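You operate a simulated robot arm through the tools that you are given. There is no shell and no other tool.

You are at the controls of a simulated two-armed robot. One attempt, no reset.

TASK
Box the three rolls of the box ticket's colour and shut the lid.
Fine: they stand in the flat blue box.

Only the result counts: the job must be done as asked and must still hold three seconds after the hand-in. Knocking over, shifting, dropping, spilling or breaking anything else fails it. A push-on lid holds only when it is set on centred and level and pressed home; a screw cap is set on level and turned clockwise until tight.

THE ROBOT
Two 7-joint arms with four-finger grippers on one trunk, on a base that moves. Base frame: it is fixed to the floor where the robot stands at the start and does not move with it; the origin is under the middle of the robot, x ahead of it, y to its left, z up; the surface under the hand at the start is at about z = 800. Lengths are in mm, angles in degrees, forces in N, time in s.
The left shoulder is at the start at [40, 181, 1204], the right one opposite. With the tool pointing down near the work surface each hand reaches from about 280 to 820 mm from the robot's upright axis, wherever it stands, measured 20 degrees to its own side. Places, roughly: clear lid of the flat box [500, -100, 900]; flat blue box [500, -100, 800]. Payload 3.67 kg a hand.
Tool frame (each hand has its own): the origin (TCP) lies between the finger pads and is the grasp point; the fingertips stand 28 mm ahead of it; z points along the fingers, y is the line along which they close. The gripper opens to 112 mm; its body begins 73 mm behind the TCP.
Orientation is told as [roll, pitch, yaw] about the base's x, y, z axes, in that order, counted from this pose: with the fingers straight down and closing along the base's y, the tool's x points along the base's -x, its y along +y and its z along -z.

THE INTERFACE
- The arms move only by the tool jog_arm. It takes "left_increments", "right_increments" or both (then of equal length, played together; a hand with none holds still); each is a list of rows, each an object (a shift or turn left out is 0, a gripper value left out holds the last) with "gripper": the opening in per cent of the stroke, from 0 (shut) to 100 (fully open); "linear": the shift along the tool's x, y, z in units of 500 mm (1.0 is 500 mm), a list of three; "turn": the turn, a rotation vector about the tool's x, y, z in units of 120 degrees (1.0 is 120 degrees), a list of three. In form: [{"gripper": gripper, "linear": [x, y, z], "turn": [ax, ay, az]}, ...]. A call has 1 to 20 rows; each row is the pose to reach, as a shift and turn from the pose commanded when the call began, along the tool's axes at that moment. A call with a number of a shift or a turn outside -1 to 1 is refused whole. A row lasts 0.2 s, in which the tool goes at most 50 mm and 8.6 degrees; a call with a longer step from one row to the next is refused whole, and so is a gripper value outside its range. Where a pose cannot be reached the arm comes as near as it can. A force on the tool above 80 N (or 10 N above the force at the start of the call, whichever is more), or a blocked arm, ends the call early, and 0.2 s more pass. The fingers move at their own pace (about 72.4 mm/s each) and stop on an object; they squeeze with about 45 N. The grip force told is the motor's: it shows also when the fingers shut on nothing. Time passes only in rows, and 0.2 s behind the last, so rows that repeat a pose let the fingers close. It gives the time, the measured TCP pose, the force on the tool (base axes), the opening and the grip force at its end, in the units of the frame above (readings bear some noise), with the torque about the TCP (base axes, N m) and any sound that the robot's microphone picked up.
- Cameras (640 x 400 px; columns grow to the right, rows downward): "scene" is now at [105.7, 18.6, 1426.9]; the picture's right is [0.20, -0.98, 0.00], its down [-0.61, -0.12, -0.78] and it looks along [0.77, 0.16, -0.62] (base axes); focal length 238 px, centre (320, 200). "left" rides on the left gripper at [60, 18, -104] in its tool frame; the picture's right is [-0.29, 0.96, 0.00], its down [-0.80, -0.24, -0.55] and it looks along [-0.53, -0.16, 0.83] (tool axes); focal length 234 px, centre (320, 200). "right" rides on the right gripper at [60, -18, -104] in its tool frame; the picture's right is [0.29, 0.96, 0.00], its down [-0.80, 0.24, -0.55] and it looks along [-0.53, 0.16, 0.83] (tool axes); focal length 234 px, centre (320, 200). There is no depth. A picture from a camera that has moved, and an enlarged one, comes with that camera's place and axes in the base frame and with its lens.
- snapshot(camera): a new picture of that camera. The clock stands still meanwhile.
- lift_body(by): moves the trunk up (or, below 0, down) by that many mm; the arms and the scene camera ride with it, the base frame stays. It gives what a move gives, with no picture.
- steer(legs): drives the robot by 1 to 6 legs, each [ahead, left, turn to the left] in mm, mm and degrees, along the robot's own axes; the way and the turn of a leg run together, so that a leg with both is an arc; at most 1500 mm and 180 degrees a leg. The arms and the cameras ride along, it lands a little off, and it stops where it bumps. It gives what a move gives.
- head_to(pan, tilt): turns the head with the scene camera to pan (to the left, within 86 degrees either way) and tilt (down, from -29 to 69), counted from straight ahead of the robot. It gives what a move gives.
- enlarge(camera, box): a new picture of the part [left, top, right, bottom] of that camera's present view, enlarged. The clock stands still meanwhile.
- finish_job(): hands the job in; it is judged then, once.

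Nothing tells you exact positions but the pictures and the camera data. Unless the task says otherwise, let go and move clear before handing in.

The tools are called after "Call:" by a JSON object that holds its "method" and its "body". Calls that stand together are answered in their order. jog_arm: Moves the arms, as the interface text tells. Its arguments: {"type":"object","properties":{"left_increments":{"type":"array","items":{"type":"object","properties":{"gripper":{"type":"number"},"linear":{"type":"array","items":{"type":"number"}},"turn":{"type":"array","items":{"type":"number"}}}}},"right_increments":{"type":"array","items":{"type":"object","properties":{"gripper":{"type":"number"},"linear":{"type":"array","items":{"type":"number"}},"turn":{"type":"array","items":{"type":"number"}}}}}},"required":[]} The other tools are called the same way: lift_body (by) moves the trunk up or down; steer (legs) drives the base; head_to (pan, tilt) turns the head that bears the scene camera; snapshot (camera) takes a picture; enlarge (camera, box) takes an enlarged picture of a part of a camera's view; finish_job () hands the job in.

At the start:

```text
clock: 0.0
left_tcp_pos: [427.1, 556.1, 1194.5]
left_ee_rot: [0.0, -0.1, 0.0]
left_force: [-0.7, -0.5, 0.4]
left_ft_torque: [0.0, 0.01, -0.05]
left_gripper_width: 112.1
left_grip_force: 0.1
right_tcp_pos: [429.0, -7.6, 1207.2]
right_ee_rot: [0.1, 0.0, 0.0]
right_force: [0.3, 0.4, -0.1]
right_ft_torque: [0.05, 0.01, 0.01]
right_gripper_width: 111.8
right_grip_force: 0.0
trunk travel left (down, up): [-325.0, 189.0]
robot x, y, heading: [-0.8, 0.0, 0.2]
head pan, tilt (commanded): [11.5, 38.4]
```

scene: 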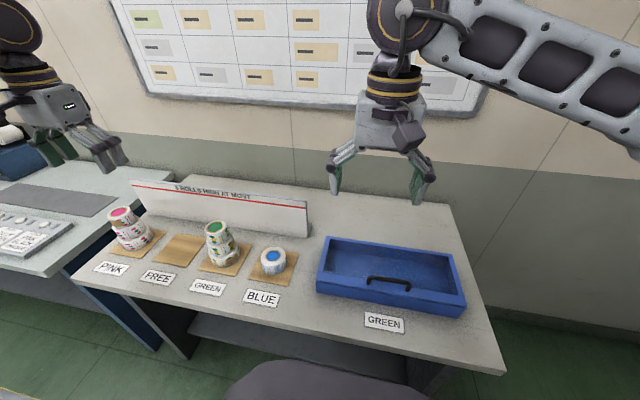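
right: 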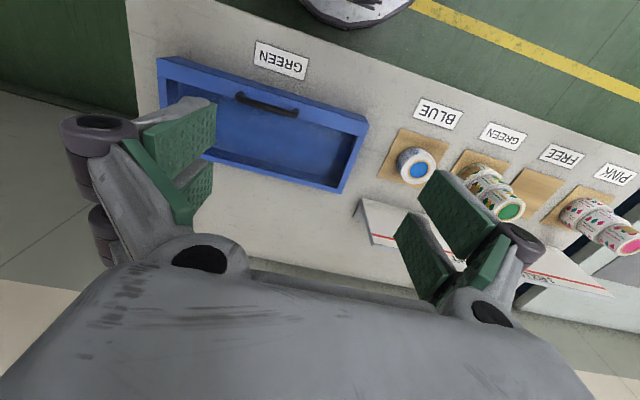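
left: 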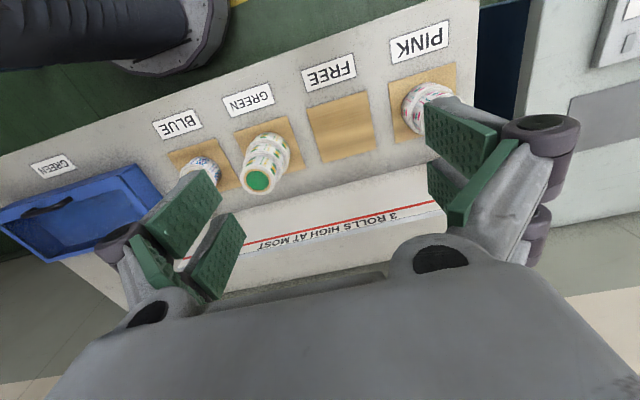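

The blue box's ticket reads GREEN, and there are stacks on pads labelled PINK, FREE (empty), GREEN and BLUE. I'll look closer at the stacks and the box/lid before moving.

Call:
{"method": "enlarge", "body": {"camera": "scene", "box": [80, 180, 320, 330]}}

Call:
{"method": "enlarge", "body": {"camera": "scene", "box": [290, 200, 500, 350]}}

Call:
{"method": "enlarge", "body": {"camera": "left", "box": [150, 50, 470, 250]}}

Call:
{"method": "enlarge", "body": {"camera": "right", "box": [360, 90, 640, 270]}}

```text
2.67 times, centred on (200, 255) of scene
camera zoom: at [105.7, 18.6, 1426.9], right [0.2, -0.98, 0.0], down [-0.61, -0.12, -0.78], along [0.77, 0.16, -0.62], focal length 634 px, centre (640, 53)
```

zoom: 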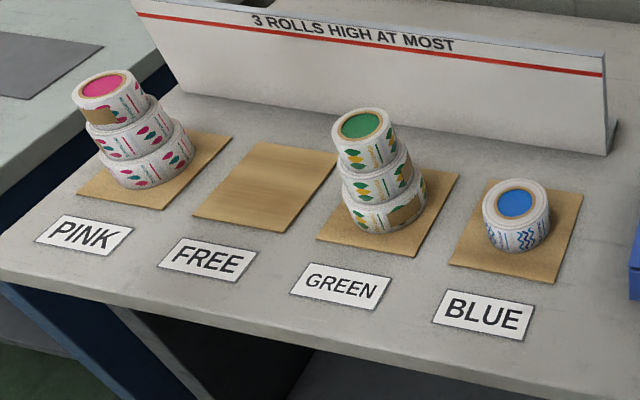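

```text
2.67 times, centred on (395, 275) of scene
camera zoom: at [105.7, 18.6, 1426.9], right [0.2, -0.98, 0.0], down [-0.61, -0.12, -0.78], along [0.77, 0.16, -0.62], focal length 634 px, centre (120, 0)
```

zoom: 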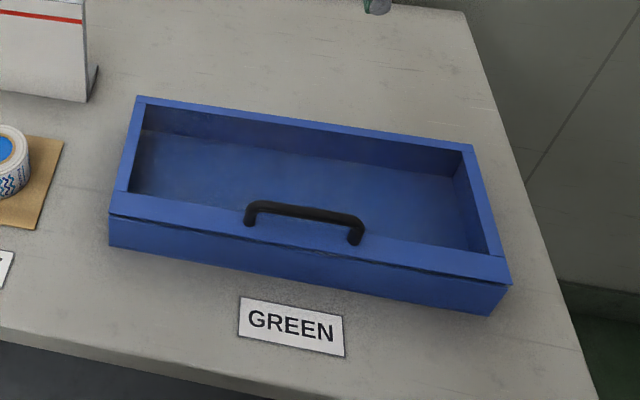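

```text
2.00 times, centred on (310, 150) of left
camera zoom: at [366.9, 573.3, 1297.6], right [0.29, 0.96, 0.0], down [0.8, -0.24, 0.55], along [0.53, -0.16, -0.83], focal length 468 px, centre (340, 300)
```

zoom: 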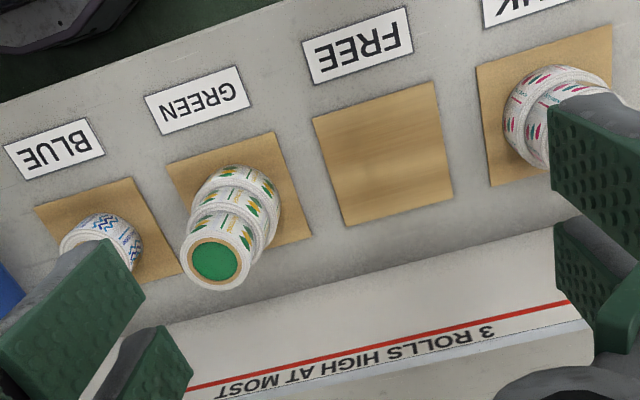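

```text
2.22 times, centred on (500, 180) of right
camera zoom: at [367.9, -24.5, 1312.3], right [-0.29, 0.96, 0.0], down [0.8, 0.24, 0.55], along [0.53, 0.16, -0.83], focal length 520 px, centre (-80, 244)
```

zoom: 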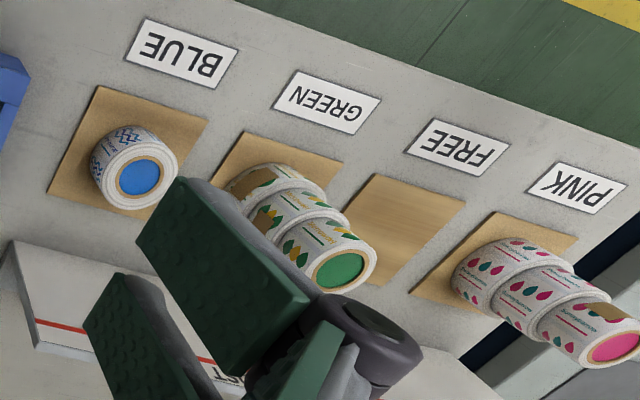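

The lid appears to be a blue frame with a clear pane and black handle at the front edge, seemingly shut on the box. I'll turn the head to look at the box straight on and enlarge.

Call:
{"method": "head_to", "body": {"pan": -8, "tilt": 48}}

Call:
{"method": "snapshot", "body": {"camera": "scene"}}

Call:
{"method": "enlarge", "body": {"camera": "scene", "box": [200, 100, 440, 250]}}

Call:
{"method": "enlarge", "body": {"camera": "right", "box": [130, 20, 390, 200]}}

```text
clock: 0.8
left_tcp_pos: [426.4, 556.7, 1193.5]
left_ee_rot: [0.1, 0.0, 0.0]
left_force: [-0.4, 0.2, -0.1]
left_ft_torque: [0.0, -0.01, 0.0]
left_gripper_width: 112.0
left_grip_force: 0.1
right_tcp_pos: [429.2, -7.4, 1207.2]
right_ee_rot: [0.0, 0.0, 0.1]
right_force: [-0.5, 0.3, 0.0]
right_ft_torque: [0.01, -0.01, 0.0]
right_gripper_width: 112.1
right_grip_force: 0.1
trunk travel left (down, up): [-325.0, 189.0]
robot x, y, heading: [1.9, -0.2, -0.2]
head pan, tilt (commanded): [-8.0, 48.0]
```

```text
taken
camera scene: at [99.4, -9.4, 1413.1], right [-0.14, -0.99, 0.0], down [-0.74, 0.1, -0.67], along [0.66, -0.09, -0.74], focal length 238 px, centre (320, 200)
```

scene: 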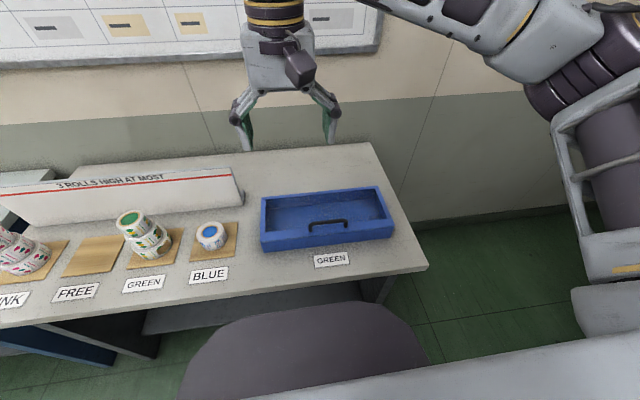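

```text
2.67 times, centred on (320, 175) of scene
camera zoom: at [99.4, -9.4, 1413.1], right [-0.14, -0.99, 0.0], down [-0.74, 0.1, -0.67], along [0.66, -0.09, -0.74], focal length 634 px, centre (320, 267)
```

zoom: 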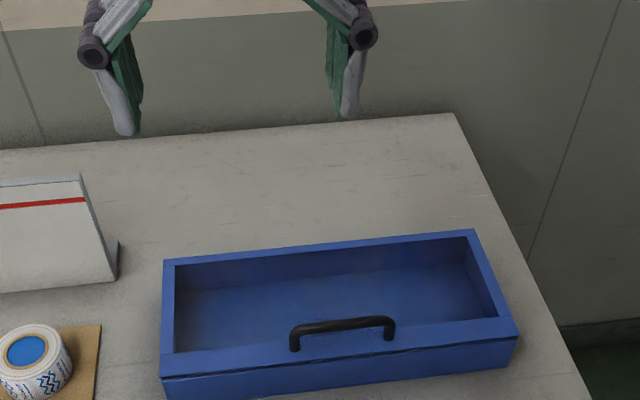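

```text
2.22 times, centred on (260, 110) of right
camera zoom: at [367.9, -24.5, 1312.3], right [-0.29, 0.96, 0.0], down [0.8, 0.24, 0.55], along [0.53, 0.16, -0.83], focal length 520 px, centre (453, 400)
```

zoom: 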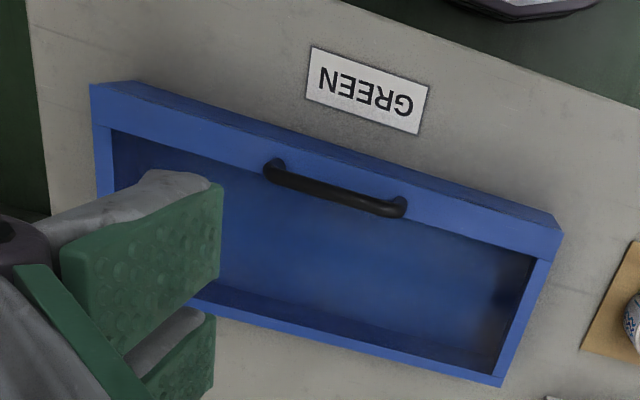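

The box is roughly x 461–625, y −272–104, top z≈865, with the handle at about x 476, y −35 to −135. I'll bring the right hand camera closer to the box front to see how the lid is attached.

Call:
{"method": "jog_arm", "body": {"right_increments": [{"linear": [0.033, -0.031, 0.069]}, {"linear": [0.066, -0.062, 0.138]}, {"linear": [0.099, -0.093, 0.207]}, {"linear": [0.132, -0.124, 0.276]}, {"linear": [0.165, -0.155, 0.345]}, {"linear": [0.198, -0.184, 0.414]}]}}

Call:
{"method": "snapshot", "body": {"camera": "right"}}

Call:
{"method": "enlarge", "body": {"camera": "scene", "box": [240, 170, 420, 280]}}

```text
clock: 2.2
left_tcp_pos: [427.3, 555.2, 1193.9]
left_ee_rot: [0.0, 0.0, 0.0]
left_force: [0.7, 0.4, 0.5]
left_ft_torque: [0.03, -0.03, -0.01]
left_gripper_width: 112.1
left_grip_force: 0.1
right_tcp_pos: [329.3, -99.6, 999.9]
right_ee_rot: [0.1, 0.0, -0.1]
right_force: [0.4, 0.4, 0.4]
right_ft_torque: [0.02, 0.0, 0.0]
right_gripper_width: 111.9
right_grip_force: 0.0
trunk travel left (down, up): [-325.0, 189.0]
robot x, y, heading: [0.7, -1.7, -0.2]
head pan, tilt (commanded): [-8.0, 48.0]
```

```text
taken
camera right: at [266.9, -116.8, 1105.2], right [-0.29, 0.96, 0.0], down [0.8, 0.24, 0.55], along [0.53, 0.16, -0.83], focal length 234 px, centre (320, 200)
```

right: 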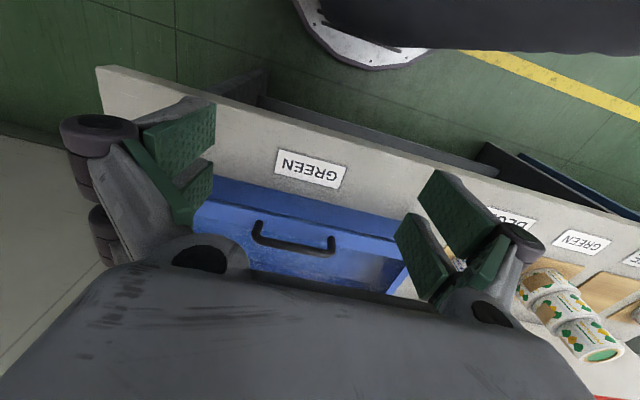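

```text
3.56 times, centred on (330, 225) of scene
camera zoom: at [98.8, -10.6, 1413.1], right [-0.14, -0.99, 0.0], down [-0.74, 0.1, -0.67], along [0.66, -0.09, -0.74], focal length 846 px, centre (284, 111)
```

zoom: 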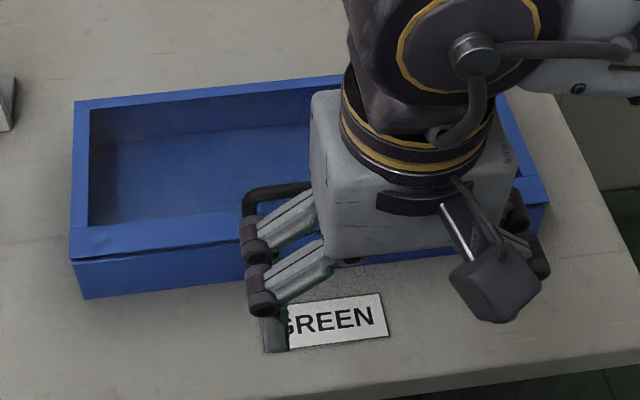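

Call:
{"method": "enlarge", "body": {"camera": "right", "box": [180, 130, 440, 300]}}

Call:
{"method": "enlarge", "body": {"camera": "left", "box": [0, 130, 170, 270]}}

```text
2.35 times, centred on (310, 215) of right
camera zoom: at [266.9, -116.8, 1105.2], right [-0.29, 0.96, 0.0], down [0.8, 0.24, 0.55], along [0.53, 0.16, -0.83], focal length 551 px, centre (344, 165)
```

zoom: 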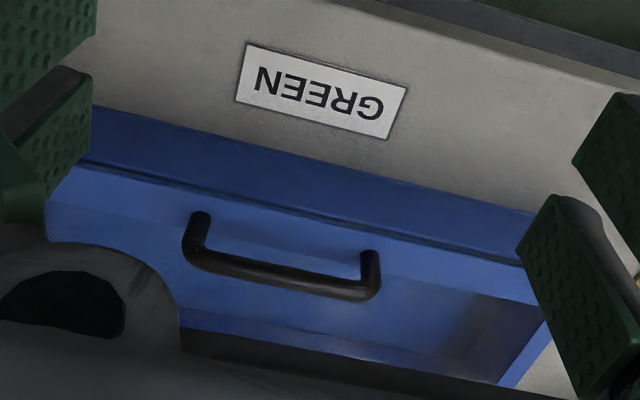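

```text
2.86 times, centred on (85, 200) of left
camera zoom: at [366.3, 572.4, 1298.2], right [0.29, 0.96, 0.0], down [0.8, -0.24, 0.55], along [0.53, -0.16, -0.83], focal length 669 px, centre (991, 200)
```

zoom: 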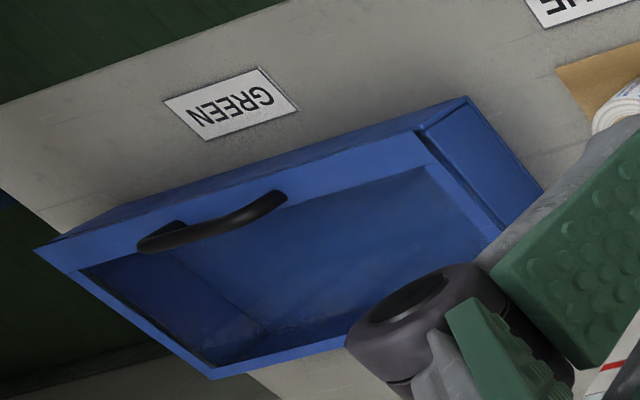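

The seam runs round the top, so the lid is a clear-paned frame with a handle at the front; I need to know if it's hinged at the back. I'll swing the left hand's camera round behind the box, well above the sign board.

Call:
{"method": "jog_arm", "body": {"left_increments": [{"linear": [-0.042, -0.044, 0.015], "turn": [0, 0, 0.0655]}, {"linear": [-0.084, -0.087, 0.03], "turn": [0, 0, 0.131]}, {"linear": [-0.126, -0.131, 0.045], "turn": [0, 0, 0.1965]}, {"linear": [-0.167, -0.175, 0.059], "turn": [0, 0, 0.262]}, {"linear": [-0.209, -0.219, 0.074], "turn": [0, 0, 0.3275]}, {"linear": [-0.251, -0.262, 0.089], "turn": [0, 0, 0.393]}, {"linear": [-0.293, -0.306, 0.104], "turn": [0, 0, 0.4585]}, {"linear": [-0.335, -0.35, 0.119], "turn": [0, 0, 0.524]}, {"linear": [-0.377, -0.393, 0.134], "turn": [0, 0, 0.5895]}, {"linear": [-0.419, -0.437, 0.149], "turn": [0, 0, 0.655]}, {"linear": [-0.46, -0.481, 0.163], "turn": [0, 0, 0.7205]}, {"linear": [-0.502, -0.525, 0.178], "turn": [0, 0, 0.786]}, {"linear": [-0.544, -0.568, 0.193], "turn": [0, 0, 0.8515]}, {"linear": [-0.586, -0.612, 0.208], "turn": [0, 0, 0.917]}]}}

Call:
{"method": "snapshot", "body": {"camera": "left"}}

```text
clock: 5.2
left_tcp_pos: [695.0, 262.3, 1091.2]
left_ee_rot: [0.1, 0.0, -110.3]
left_force: [0.4, -0.7, 1.0]
left_ft_torque: [0.02, 0.0, -0.02]
left_gripper_width: 112.0
left_grip_force: 0.0
left hand out of reach, approached as far as the arm can: row 14
right_tcp_pos: [327.6, -98.9, 1000.9]
right_ee_rot: [-0.1, 0.0, 0.0]
right_force: [-0.9, -0.3, 0.1]
right_ft_torque: [-0.02, 0.04, 0.01]
right_gripper_width: 111.9
right_grip_force: 0.2
trunk travel left (down, up): [-325.0, 189.0]
robot x, y, heading: [0.2, -3.4, -0.0]
head pan, tilt (commanded): [-8.0, 48.0]
```

```text
taken
camera left: at [732.8, 310.1, 1195.1], right [0.8, -0.6, 0.0], down [-0.5, -0.67, 0.55], along [-0.33, -0.44, -0.83], focal length 234 px, centre (320, 200)
```

left: 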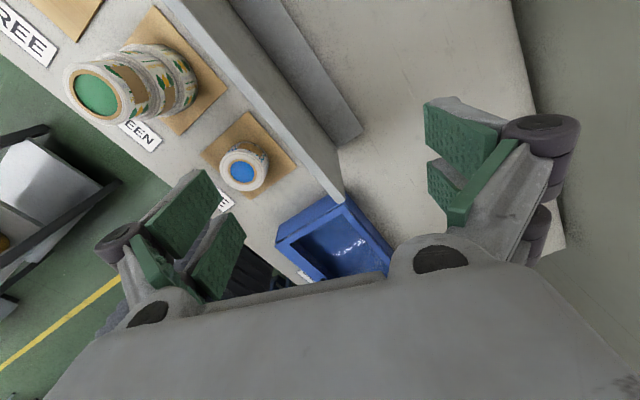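

Call:
{"method": "enlarge", "body": {"camera": "left", "box": [250, 170, 420, 300]}}

Call:
{"method": "enlarge", "body": {"camera": "left", "box": [40, 20, 300, 200]}}

Call:
{"method": "enlarge", "body": {"camera": "scene", "box": [200, 130, 440, 280]}}

```text
3.08 times, centred on (335, 235) of left
camera zoom: at [732.8, 310.1, 1195.1], right [0.8, -0.6, 0.0], down [-0.5, -0.67, 0.55], along [-0.33, -0.44, -0.83], focal length 720 px, centre (274, 92)
```

zoom: 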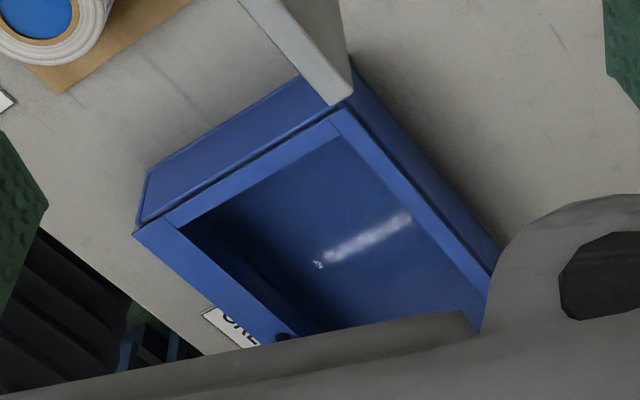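

```text
2.22 times, centred on (170, 110) of left
camera zoom: at [732.8, 310.1, 1195.1], right [0.8, -0.6, 0.0], down [-0.5, -0.67, 0.55], along [-0.33, -0.44, -0.83], focal length 520 px, centre (653, 400)
```

zoom: 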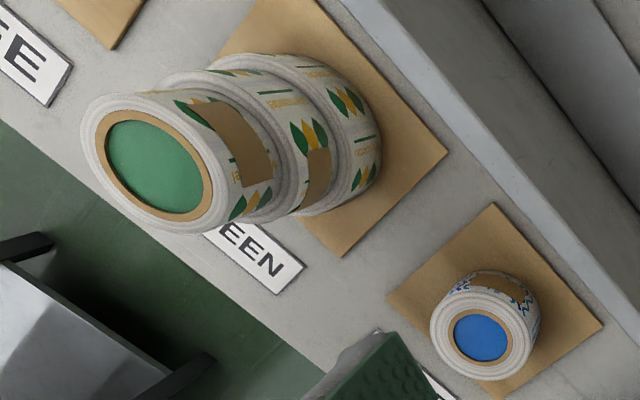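

```text
2.67 times, centred on (320, 205) of scene
camera zoom: at [98.6, -9.5, 1413.2], right [-0.14, -0.99, 0.0], down [-0.74, 0.1, -0.67], along [0.66, -0.09, -0.74], focal length 634 px, centre (320, 187)
```

zoom: 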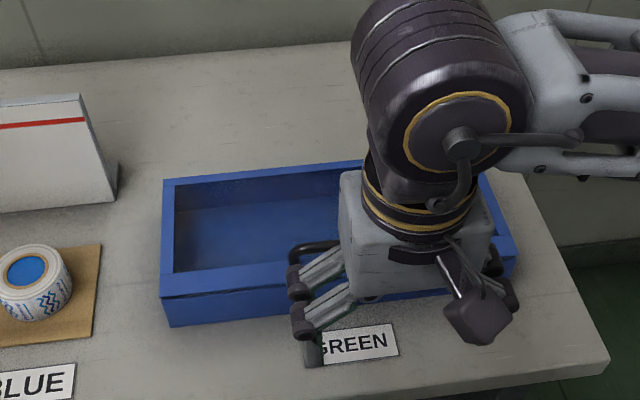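

The lid frame sits flush all round, presumably hinged at the back edge, with the handle bar at about (480, −87, 892) running along y. I'll turn the right hand 90° and position it above the handle bar.

Call:
{"method": "jog_arm", "body": {"right_increments": [{"gripper": 60, "linear": [-0.025, 0.002, 0], "turn": [0, 0, -0.0625]}, {"gripper": 60, "linear": [-0.05, 0.004, 0], "turn": [0, 0, -0.125]}, {"gripper": 60, "linear": [-0.075, 0.006, 0], "turn": [0, 0, -0.1875]}, {"gripper": 60, "linear": [-0.1, 0.008, 0], "turn": [0, 0, -0.25]}, {"gripper": 60, "linear": [-0.125, 0.01, 0], "turn": [0, 0, -0.3125]}, {"gripper": 60, "linear": [-0.15, 0.012, 0.01], "turn": [0, 0, -0.375]}, {"gripper": 60, "linear": [-0.175, 0.014, 0.02], "turn": [0, 0, -0.4375]}, {"gripper": 60, "linear": [-0.2, 0.016, 0.03], "turn": [0, 0, -0.5]}, {"gripper": 60, "linear": [-0.225, 0.018, 0.04], "turn": [0, 0, -0.5625]}, {"gripper": 60, "linear": [-0.25, 0.02, 0.055], "turn": [0, 0, -0.625]}, {"gripper": 60, "linear": [-0.275, 0.022, 0.07], "turn": [0, 0, -0.6875]}, {"gripper": 60, "linear": [-0.3, 0.025, 0.08], "turn": [0, 0, -0.75]}]}}

Call:
{"method": "snapshot", "body": {"camera": "right"}}

Call:
{"method": "snapshot", "body": {"camera": "scene"}}

```text
clock: 7.8
left_tcp_pos: [695.3, 261.0, 1090.9]
left_ee_rot: [0.1, 0.0, -110.0]
left_force: [0.2, -0.5, -0.5]
left_ft_torque: [-0.01, -0.01, -0.02]
left_gripper_width: 112.0
left_grip_force: 0.1
right_tcp_pos: [416.0, -100.6, 950.2]
right_ee_rot: [-7.5, 2.0, 76.4]
right_force: [-0.4, 0.0, -0.2]
right_ft_torque: [0.04, -0.01, 0.03]
right_gripper_width: 67.4
right_grip_force: 0.1
right hand out of reach, approached as far as the arm can: row 10, 11, 12
trunk travel left (down, up): [-325.0, 189.0]
robot x, y, heading: [1.2, 3.8, -0.2]
head pan, tilt (commanded): [-8.0, 48.0]
```

```text
taken
camera right: at [405.9, -155.0, 1059.3], right [-0.99, -0.06, -0.11], down [-0.11, 0.86, 0.49], along [0.07, 0.5, -0.86], focal length 234 px, centre (320, 200)
```

right: 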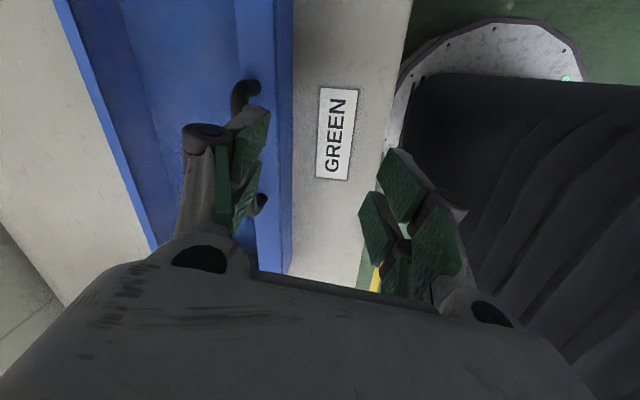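

```text
taken
camera scene: at [98.3, -9.8, 1413.3], right [-0.14, -0.99, 0.0], down [-0.74, 0.1, -0.67], along [0.66, -0.09, -0.74], focal length 238 px, centre (320, 200)
```

scene: 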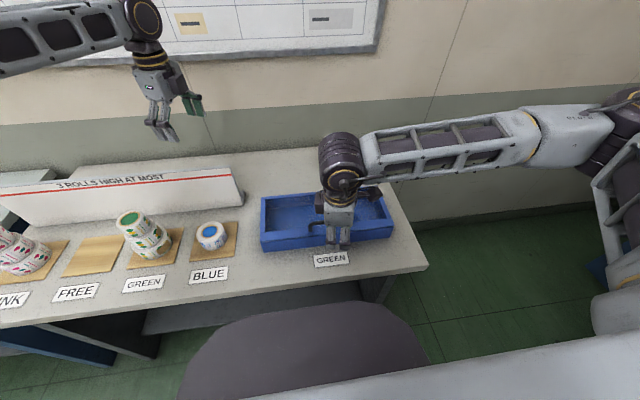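

The right arm cannot reach yaw +90 there (wrist limit). I'll check how the commanded pose behaves with a tiny step, then go the other way round.

Call:
{"method": "jog_arm", "body": {"right_increments": [{"gripper": 60, "linear": [0, 0, -0.06], "turn": [0, 0, 0.06]}]}}

```text
clock: 8.2
left_tcp_pos: [695.6, 261.2, 1091.1]
left_ee_rot: [0.1, 0.0, -110.2]
left_force: [-0.7, -0.5, 0.6]
left_ft_torque: [0.0, -0.02, 0.03]
left_gripper_width: 112.1
left_grip_force: 0.1
right_tcp_pos: [410.6, -97.5, 978.8]
right_ee_rot: [-7.6, 1.2, 69.3]
right_force: [0.2, 0.1, 0.0]
right_ft_torque: [-0.01, 0.02, 0.01]
right_gripper_width: 67.0
right_grip_force: 0.0
trunk travel left (down, up): [-325.0, 189.0]
robot x, y, heading: [1.0, 1.9, -0.1]
head pan, tilt (commanded): [-8.0, 48.0]
```

Commanded pose is clipped to what was achieved, so I can continue from here. Turning the right hand back to yaw 0 and then on to −90.

Call:
{"method": "jog_arm", "body": {"right_increments": [{"gripper": 60, "linear": [0, 0, -0.01], "turn": [-0.0068, 0.0033, 0.0642]}, {"gripper": 60, "linear": [0, 0, -0.02], "turn": [-0.0137, 0.0066, 0.1283]}, {"gripper": 60, "linear": [0, 0, -0.03], "turn": [-0.0205, 0.0099, 0.1925]}, {"gripper": 60, "linear": [0, 0, -0.04], "turn": [-0.0273, 0.0132, 0.2567]}, {"gripper": 60, "linear": [0, 0, -0.05], "turn": [-0.0342, 0.0164, 0.3208]}, {"gripper": 60, "linear": [0, 0, -0.05], "turn": [-0.041, 0.0197, 0.385]}, {"gripper": 60, "linear": [0, 0, -0.05], "turn": [-0.0478, 0.023, 0.4492]}, {"gripper": 60, "linear": [0, 0, -0.05], "turn": [-0.0547, 0.0263, 0.5133]}, {"gripper": 60, "linear": [0, 0, -0.05], "turn": [-0.0615, 0.0296, 0.5775]}]}}

```text
clock: 10.2
left_tcp_pos: [696.3, 260.8, 1090.7]
left_ee_rot: [0.2, 0.0, -110.1]
left_force: [-0.2, -1.5, 0.6]
left_ft_torque: [0.0, 0.02, 0.01]
left_gripper_width: 112.2
left_grip_force: 0.1
right_tcp_pos: [410.6, -96.8, 1004.4]
right_ee_rot: [0.1, 0.1, -0.2]
right_force: [-0.5, -0.4, -0.2]
right_ft_torque: [0.0, -0.04, -0.02]
right_gripper_width: 67.2
right_grip_force: 0.0
trunk travel left (down, up): [-325.0, 189.0]
robot x, y, heading: [1.1, -3.1, 0.1]
head pan, tilt (commanded): [-8.0, 48.0]
```

Call:
{"method": "jog_arm", "body": {"right_increments": [{"gripper": 60, "linear": [-0.012, 0.002, 0.007], "turn": [0, 0, 0.0625]}, {"gripper": 60, "linear": [-0.023, 0.003, 0.015], "turn": [0, 0, 0.125]}, {"gripper": 60, "linear": [-0.035, 0.005, 0.022], "turn": [0, 0, 0.1875]}, {"gripper": 60, "linear": [-0.047, 0.007, 0.029], "turn": [0, 0, 0.25]}, {"gripper": 60, "linear": [-0.058, 0.008, 0.037], "turn": [0, 0, 0.3125]}, {"gripper": 60, "linear": [-0.07, 0.01, 0.044], "turn": [0, 0, 0.375]}, {"gripper": 60, "linear": [-0.082, 0.012, 0.051], "turn": [0, 0, 0.4375]}, {"gripper": 60, "linear": [-0.093, 0.013, 0.059], "turn": [0, 0, 0.5]}, {"gripper": 60, "linear": [-0.105, 0.015, 0.066], "turn": [0, 0, 0.5625]}, {"gripper": 60, "linear": [-0.117, 0.017, 0.073], "turn": [0, 0, 0.625]}, {"gripper": 60, "linear": [-0.128, 0.018, 0.081], "turn": [0, 0, 0.6875]}, {"gripper": 60, "linear": [-0.14, 0.02, 0.088], "turn": [0, 0, 0.75]}]}}

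Call:
{"method": "snapshot", "body": {"camera": "right"}}

Call:
{"method": "snapshot", "body": {"camera": "scene"}}

```text
clock: 12.8
left_tcp_pos: [697.4, 262.3, 1089.7]
left_ee_rot: [0.1, 0.0, -110.0]
left_force: [0.6, -0.4, 0.1]
left_ft_torque: [0.01, -0.01, 0.0]
left_gripper_width: 112.1
left_grip_force: 0.1
right_tcp_pos: [480.3, -86.6, 958.6]
right_ee_rot: [0.0, 0.1, -90.1]
right_force: [-0.5, -0.5, 0.0]
right_ft_torque: [0.02, -0.02, -0.01]
right_gripper_width: 67.2
right_grip_force: 0.0
trunk travel left (down, up): [-325.0, 189.0]
robot x, y, heading: [2.2, 2.7, -0.1]
head pan, tilt (commanded): [-8.0, 48.0]
```

```text
taken
camera right: at [461.0, -26.2, 1064.1], right [0.96, 0.29, 0.0], down [0.24, -0.8, 0.55], along [0.16, -0.53, -0.83], focal length 234 px, centre (320, 200)
```

right: 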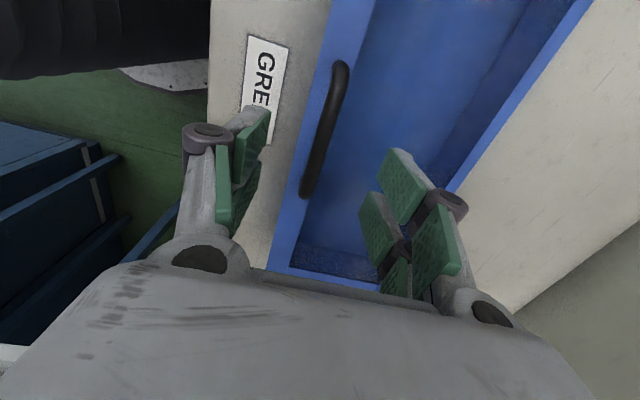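

```text
taken
camera scene: at [99.7, -9.5, 1413.1], right [-0.14, -0.99, 0.0], down [-0.74, 0.1, -0.67], along [0.66, -0.09, -0.74], focal length 238 px, centre (320, 200)
```

scene: 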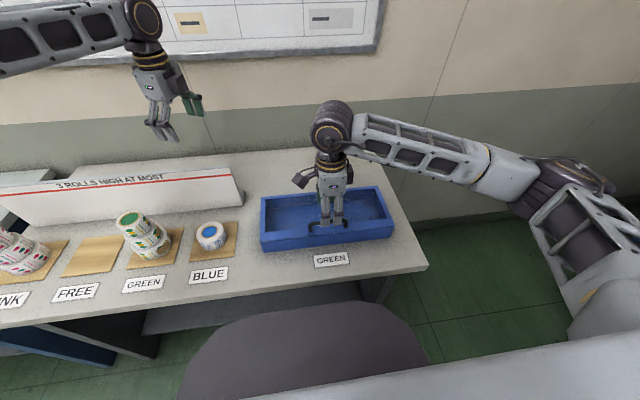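

The hand is now at yaw −90 above the handle; bar looks to be at x≈483, y≈−84. Descending to z≈900 with the fingers astride the bar.

Call:
{"method": "jog_arm", "body": {"right_increments": [{"gripper": 60, "linear": [0, 0.006, 0.04]}, {"gripper": 60, "linear": [0, 0.006, 0.08]}, {"gripper": 60, "linear": [0, 0.006, 0.1]}, {"gripper": 60, "linear": [0, 0.006, 0.115]}]}}

Call:
{"method": "snapshot", "body": {"camera": "right"}}

Call:
{"method": "enlarge", "body": {"camera": "scene", "box": [250, 160, 410, 270]}}

Call:
{"method": "snapshot", "body": {"camera": "left"}}

```text
clock: 13.8
left_tcp_pos: [696.4, 262.3, 1089.7]
left_ee_rot: [0.1, 0.0, -110.0]
left_force: [0.3, 0.3, 0.9]
left_ft_torque: [-0.06, 0.0, 0.01]
left_gripper_width: 111.8
left_grip_force: 0.0
right_tcp_pos: [485.6, -86.5, 903.2]
right_ee_rot: [-0.1, 0.1, -90.0]
right_force: [0.4, 0.3, 0.0]
right_ft_torque: [0.01, 0.02, -0.05]
right_gripper_width: 67.2
right_grip_force: 0.1
trunk travel left (down, up): [-325.0, 189.0]
robot x, y, heading: [-0.1, 1.2, 0.0]
head pan, tilt (commanded): [-8.0, 48.0]
```

```text
taken
camera right: at [464.3, -26.4, 1007.0], right [0.96, 0.29, 0.0], down [0.24, -0.8, 0.55], along [0.16, -0.53, -0.83], focal length 234 px, centre (320, 200)
```

right: 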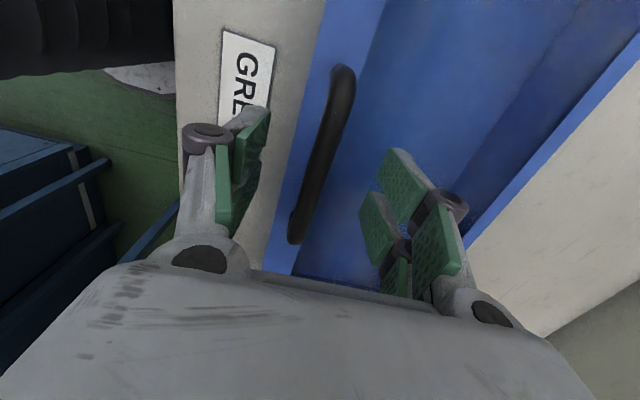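

```text
3.64 times, centred on (330, 215) of scene
camera zoom: at [99.7, -9.7, 1413.1], right [-0.14, -0.99, 0.0], down [-0.74, 0.1, -0.67], along [0.66, -0.09, -0.74], focal length 865 px, centre (284, 146)
```

zoom: 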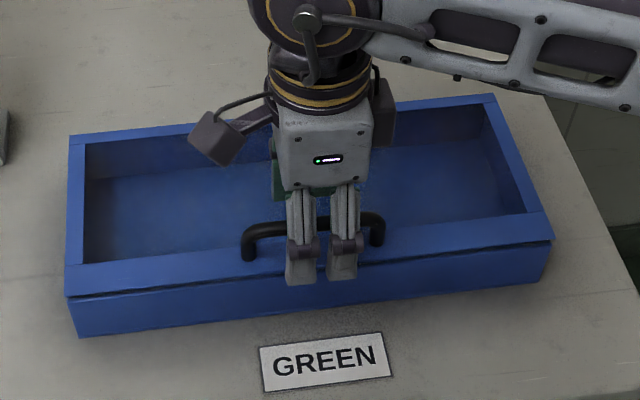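

```text
taken
camera left: at [733.5, 310.1, 1194.4], right [0.8, -0.6, 0.0], down [-0.5, -0.67, 0.55], along [-0.33, -0.44, -0.83], focal length 234 px, centre (320, 200)
```

left: 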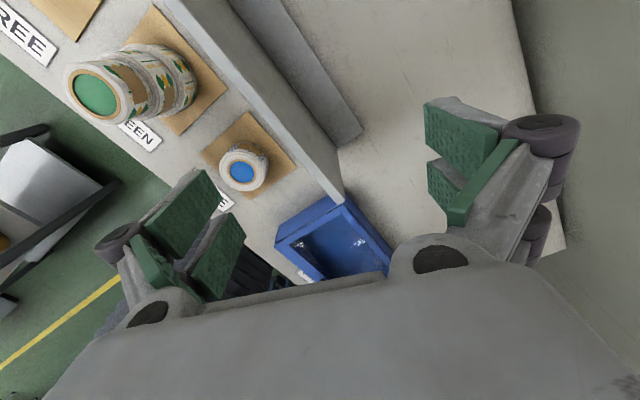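

The fingers straddle the bar. I'll centre slightly (−3 mm in x) and close on it.

Call:
{"method": "jog_arm", "body": {"right_increments": [{"gripper": 60, "linear": [0, -0.006, 0.004]}, {"gripper": 25, "linear": [0, -0.006, 0.004]}, {"gripper": 25, "linear": [0, -0.006, 0.004]}]}}

Call:
{"method": "snapshot", "body": {"camera": "right"}}

```text
clock: 14.6
left_tcp_pos: [696.2, 260.4, 1091.0]
left_ee_rot: [0.2, 0.1, -110.0]
left_force: [-1.3, 0.8, 0.5]
left_ft_torque: [-0.01, 0.01, 0.01]
left_gripper_width: 111.8
left_grip_force: 0.1
right_tcp_pos: [480.5, -86.0, 899.8]
right_ee_rot: [-0.1, 0.0, -90.0]
right_force: [0.0, -0.5, 0.0]
right_ft_torque: [-0.02, 0.02, -0.02]
right_gripper_width: 28.2
right_grip_force: 0.0
trunk travel left (down, up): [-325.0, 189.0]
robot x, y, heading: [0.3, -0.4, -0.2]
head pan, tilt (commanded): [-8.0, 48.0]
```

```text
taken
camera right: at [461.1, -26.3, 1005.2], right [0.96, 0.29, 0.0], down [0.24, -0.8, 0.55], along [0.16, -0.53, -0.83], focal length 234 px, centre (320, 200)
```

right: 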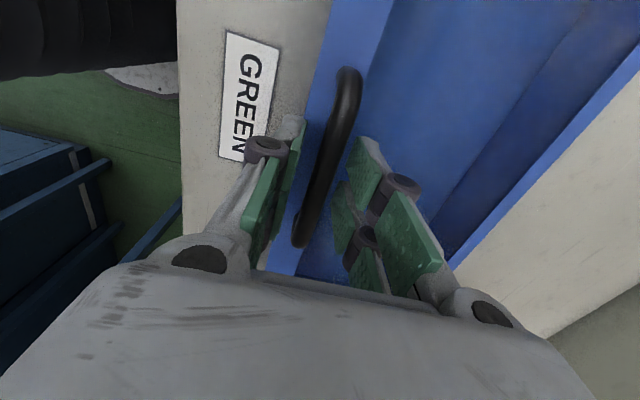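

Call:
{"method": "jog_arm", "body": {"right_increments": [{"gripper": 15, "linear": [0, 0, 0]}, {"gripper": 0, "linear": [0, 0, 0]}, {"gripper": 0, "linear": [0, 0, 0]}]}}

Call:
{"method": "snapshot", "body": {"camera": "right"}}

```text
clock: 15.4
left_tcp_pos: [696.3, 261.2, 1090.3]
left_ee_rot: [0.0, 0.0, -110.1]
left_force: [-0.8, -0.3, 0.1]
left_ft_torque: [0.0, -0.01, -0.02]
left_gripper_width: 111.8
left_grip_force: 0.0
right_tcp_pos: [480.0, -88.1, 899.6]
right_ee_rot: [-0.2, 0.0, -90.0]
right_force: [-0.8, -0.4, -0.4]
right_ft_torque: [0.01, 0.0, 0.05]
right_gripper_width: 10.8
right_grip_force: 45.3
trunk travel left (down, up): [-325.0, 189.0]
robot x, y, heading: [-0.3, 1.2, 0.1]
head pan, tilt (commanded): [-8.0, 48.0]
```

```text
taken
camera right: at [461.2, -26.3, 1005.2], right [0.96, 0.29, 0.0], down [0.24, -0.8, 0.55], along [0.16, -0.53, -0.83], focal length 234 px, centre (320, 200)
```

right: 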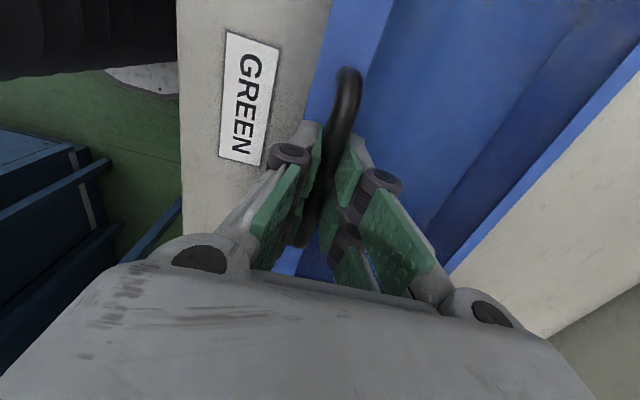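

Handle gripped (10.8 mm bar). Now a gentle 10 mm test lift along the expected hinge arc, watching forces.

Call:
{"method": "jog_arm", "body": {"right_increments": [{"gripper": 0, "linear": [0, 0.001, -0.005]}, {"gripper": 0, "linear": [0, 0.002, -0.01]}, {"gripper": 0, "linear": [0, 0.003, -0.015]}, {"gripper": 0, "linear": [0, 0.004, -0.02]}]}}

Call:
{"method": "enlarge", "body": {"camera": "scene", "box": [250, 160, 410, 270]}}

Call:
{"method": "enlarge", "body": {"camera": "left", "box": [250, 170, 420, 300]}}

```text
clock: 16.4
left_tcp_pos: [695.5, 261.1, 1089.7]
left_ee_rot: [0.1, 0.0, -110.2]
left_force: [0.4, -0.2, 0.6]
left_ft_torque: [0.02, 0.0, 0.03]
left_gripper_width: 112.1
left_grip_force: 0.0
right_tcp_pos: [482.4, -87.6, 909.4]
right_ee_rot: [-0.1, -0.1, -89.9]
right_force: [3.0, -0.1, -2.9]
right_ft_torque: [-0.1, 0.11, 0.03]
right_gripper_width: 11.1
right_grip_force: 45.4
trunk travel left (down, up): [-325.0, 189.0]
robot x, y, heading: [3.2, 0.3, -0.1]
head pan, tilt (commanded): [-8.0, 48.0]
```

```text
3.64 times, centred on (330, 215) of scene
camera zoom: at [100.3, -9.6, 1413.0], right [-0.14, -0.99, 0.0], down [-0.74, 0.1, -0.67], along [0.66, -0.09, -0.74], focal length 865 px, centre (284, 146)
```

zoom: 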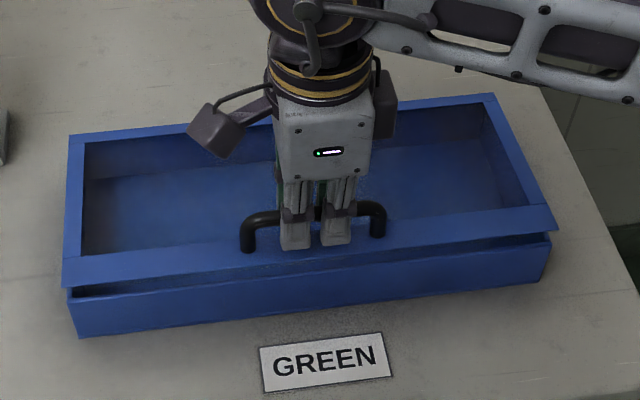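

```text
3.08 times, centred on (335, 235) of left
camera zoom: at [734.0, 310.1, 1194.1], right [0.8, -0.6, 0.0], down [-0.5, -0.67, 0.55], along [-0.33, -0.44, -0.83], focal length 720 px, centre (274, 92)
```

zoom: 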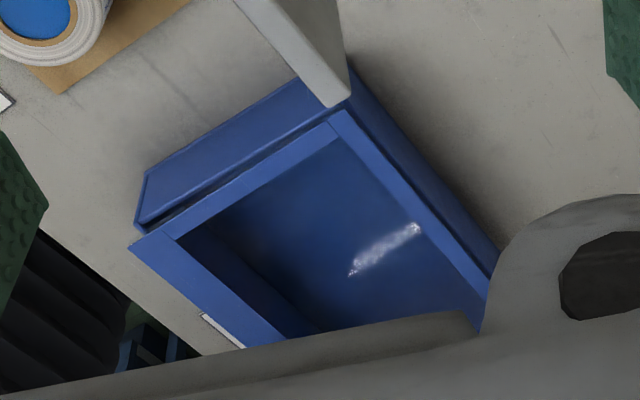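

The lid is hinged at the back: it lifted cleanly at the front with only ~3 N. I'll continue raising it along the arc to about 30°.

Call:
{"method": "jog_arm", "body": {"right_increments": [{"gripper": 0, "linear": [0, 0.005, -0.0145]}, {"gripper": 0, "linear": [0, 0.0102, -0.029]}, {"gripper": 0, "linear": [0, 0.0155, -0.041]}, {"gripper": 0, "linear": [0, 0.0212, -0.0524]}, {"gripper": 0, "linear": [0, 0.0275, -0.064]}, {"gripper": 0, "linear": [0, 0.034, -0.0748]}, {"gripper": 0, "linear": [0, 0.041, -0.0855]}, {"gripper": 0, "linear": [0, 0.0488, -0.0958]}, {"gripper": 0, "linear": [0, 0.057, -0.106]}, {"gripper": 0, "linear": [0, 0.0654, -0.1154]}]}}

Call:
{"method": "snapshot", "body": {"camera": "right"}}

Call:
{"method": "enlarge", "body": {"camera": "scene", "box": [250, 140, 410, 250]}}

Call:
{"method": "enlarge", "body": {"camera": "left", "box": [250, 170, 420, 300]}}

```text
clock: 18.6
left_tcp_pos: [695.8, 261.1, 1091.0]
left_ee_rot: [0.1, 0.1, -110.1]
left_force: [-0.2, -0.6, -0.1]
left_ft_torque: [0.0, -0.01, -0.02]
left_gripper_width: 111.9
left_grip_force: 0.1
right_tcp_pos: [513.8, -86.4, 967.4]
right_ee_rot: [0.0, 0.2, -90.1]
right_force: [-4.0, -0.2, 0.6]
right_ft_torque: [-0.5, 0.21, -0.91]
right_gripper_width: 10.7
right_grip_force: 44.9
trunk travel left (down, up): [-325.0, 189.0]
robot x, y, heading: [-2.2, 4.3, 0.0]
head pan, tilt (commanded): [-8.0, 48.0]
```

```text
taken
camera right: at [495.5, -26.4, 1072.8], right [0.96, 0.29, 0.0], down [0.24, -0.8, 0.55], along [0.16, -0.53, -0.83], focal length 234 px, centre (320, 200)
```

right: 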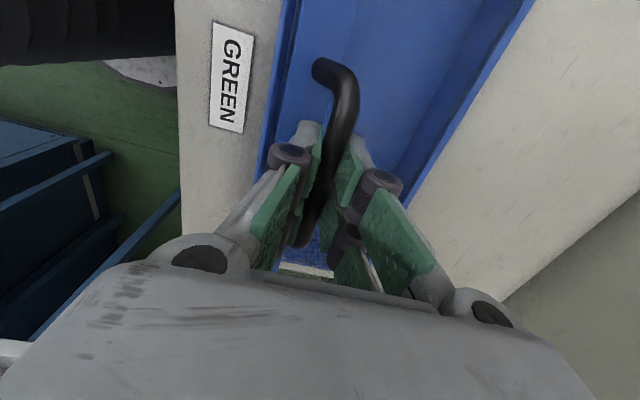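

```text
3.64 times, centred on (330, 195) of scene
camera zoom: at [98.9, -9.6, 1413.1], right [-0.14, -0.99, 0.0], down [-0.74, 0.1, -0.67], along [0.66, -0.09, -0.74], focal length 865 px, centre (284, 218)
```

zoom: 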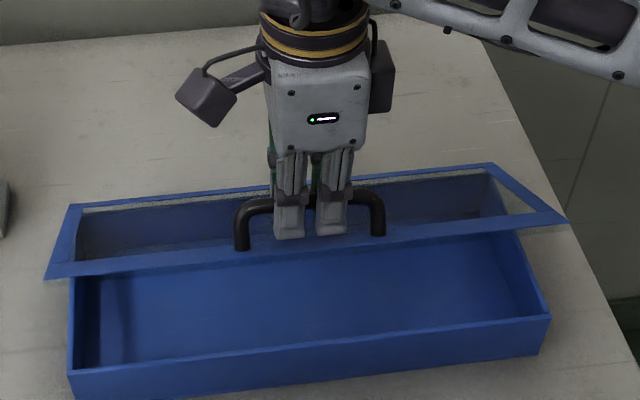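

```text
3.08 times, centred on (335, 235) of left
camera zoom: at [732.8, 310.2, 1194.8], right [0.8, -0.6, 0.0], down [-0.5, -0.67, 0.55], along [-0.33, -0.44, -0.83], focal length 720 px, centre (274, 92)
```

zoom: 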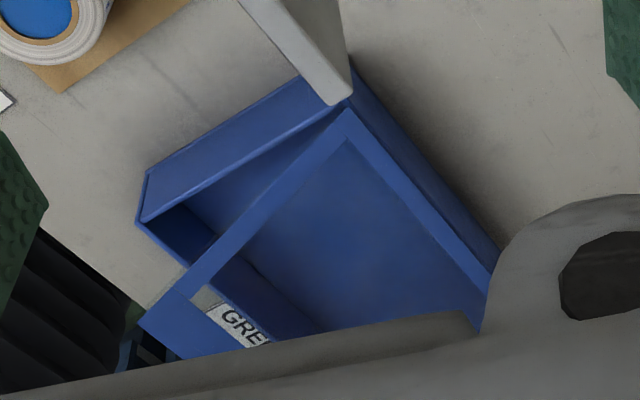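

Good, forces are small at 30°. I'll keep raising to about 60°, tilting the hand 25° along with the lid.

Call:
{"method": "jog_arm", "body": {"right_increments": [{"gripper": 0, "linear": [0, 0.0097, -0.0091], "turn": [0.0175, 0, 0]}, {"gripper": 0, "linear": [0, 0.0194, -0.0182], "turn": [0.035, 0, 0]}, {"gripper": 0, "linear": [0, 0.0298, -0.0264], "turn": [0.0525, 0, 0]}, {"gripper": 0, "linear": [0, 0.0402, -0.0346], "turn": [0.07, 0, 0]}, {"gripper": 0, "linear": [0, 0.0512, -0.042], "turn": [0.0875, 0, 0]}, {"gripper": 0, "linear": [0, 0.0622, -0.0492], "turn": [0.105, 0, 0]}, {"gripper": 0, "linear": [0, 0.074, -0.0557], "turn": [0.1225, 0, 0]}, {"gripper": 0, "linear": [0, 0.0858, -0.0618], "turn": [0.14, 0, 0]}, {"gripper": 0, "linear": [0, 0.098, -0.0672], "turn": [0.1575, 0, 0]}, {"gripper": 0, "linear": [0, 0.1104, -0.0724], "turn": [0.175, 0, 0]}, {"gripper": 0, "linear": [0, 0.123, -0.0768], "turn": [0.192, 0, 0]}, {"gripper": 0, "linear": [0, 0.1354, -0.0808], "turn": [0.208, 0, 0]}]}}

Call:
{"method": "snapshot", "body": {"camera": "right"}}

Call:
{"method": "enlarge", "body": {"camera": "scene", "box": [240, 120, 420, 250]}}

Call:
{"method": "enlarge", "body": {"camera": "left", "box": [230, 150, 420, 300]}}

```text
clock: 21.2
left_tcp_pos: [694.7, 261.3, 1092.3]
left_ee_rot: [0.2, 0.0, -110.2]
left_force: [-0.3, -0.1, 0.0]
left_ft_torque: [-0.01, -0.03, -0.01]
left_gripper_width: 112.2
left_grip_force: 0.1
right_tcp_pos: [580.2, -88.2, 1009.9]
right_ee_rot: [-25.0, 0.1, -90.1]
right_force: [-9.1, -1.2, 23.5]
right_ft_torque: [-0.97, 0.16, -0.99]
right_gripper_width: 10.8
right_grip_force: 45.4
trunk travel left (down, up): [-325.0, 189.0]
robot x, y, heading: [-2.4, 1.3, -0.1]
head pan, tilt (commanded): [-8.0, 48.0]
```

```text
taken
camera right: at [606.5, -26.3, 1113.2], right [0.87, 0.29, -0.4], down [0.45, -0.8, 0.4], along [-0.21, -0.53, -0.82], focal length 234 px, centre (320, 200)
```

right: 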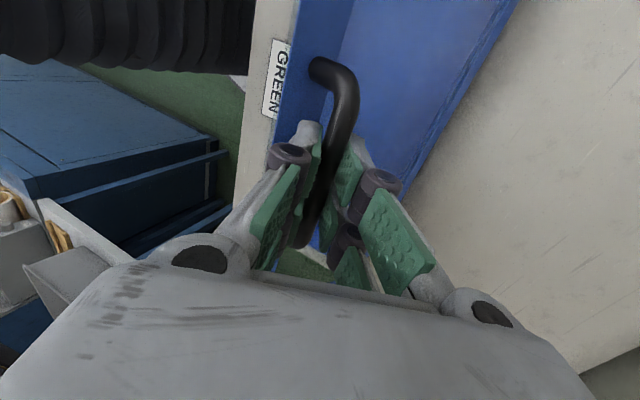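

```text
3.08 times, centred on (330, 185) of scene
camera zoom: at [96.0, -9.3, 1413.4], right [-0.14, -0.99, 0.0], down [-0.73, 0.1, -0.67], along [0.66, -0.09, -0.74], focal length 732 px, centre (289, 246)
```

zoom: 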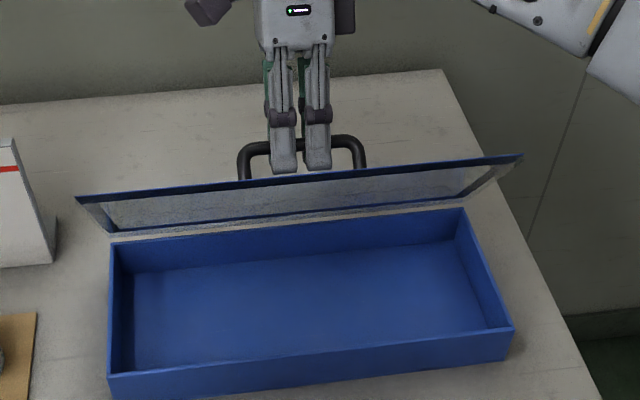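

```text
2.67 times, centred on (325, 225) of left
camera zoom: at [730.5, 310.4, 1196.5], right [0.8, -0.6, 0.0], down [-0.5, -0.67, 0.55], along [-0.33, -0.44, -0.83], focal length 624 px, centre (307, 133)
```

zoom: 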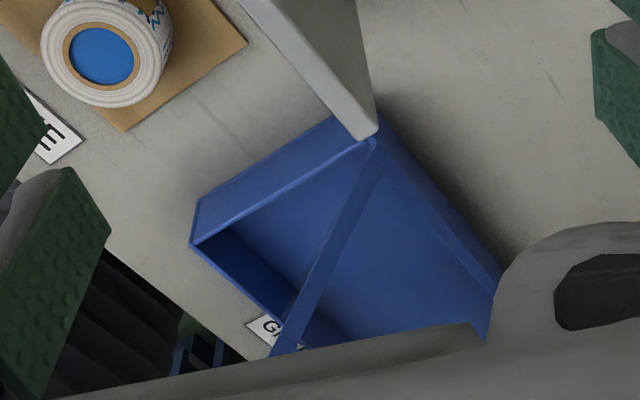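

The lid is at ~58° with about 25 N radial load, so my arc radius was slightly small (circle fit gives hinge ≈ (628.5, 860), R≈152). Let me look closely at finger clearance to the lid before going on.

Call:
{"method": "enlarge", "body": {"camera": "right", "box": [230, 40, 430, 280]}}

Call:
{"method": "enlarge", "body": {"camera": "scene", "box": [280, 120, 380, 190]}}

```text
1.67 times, centred on (330, 160) of right
camera zoom: at [606.5, -26.3, 1113.2], right [0.87, 0.29, -0.4], down [0.45, -0.8, 0.4], along [-0.21, -0.53, -0.82], focal length 390 px, centre (303, 267)
```

zoom: 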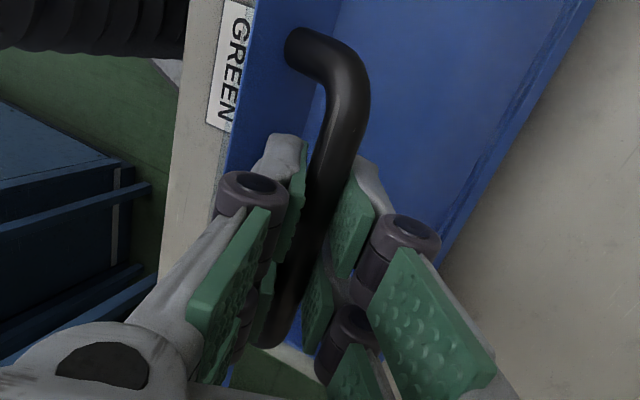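

```text
5.71 times, centred on (330, 155) of scene
camera zoom: at [96.0, -9.3, 1413.4], right [-0.14, -0.99, 0.0], down [-0.73, 0.1, -0.67], along [0.66, -0.09, -0.74], focal length 1359 px, centre (263, 457)
```

zoom: 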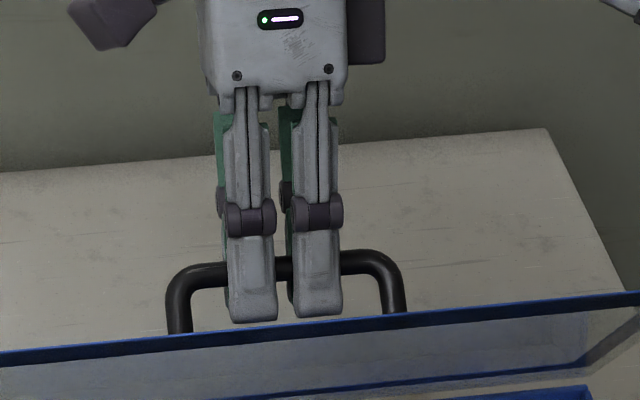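

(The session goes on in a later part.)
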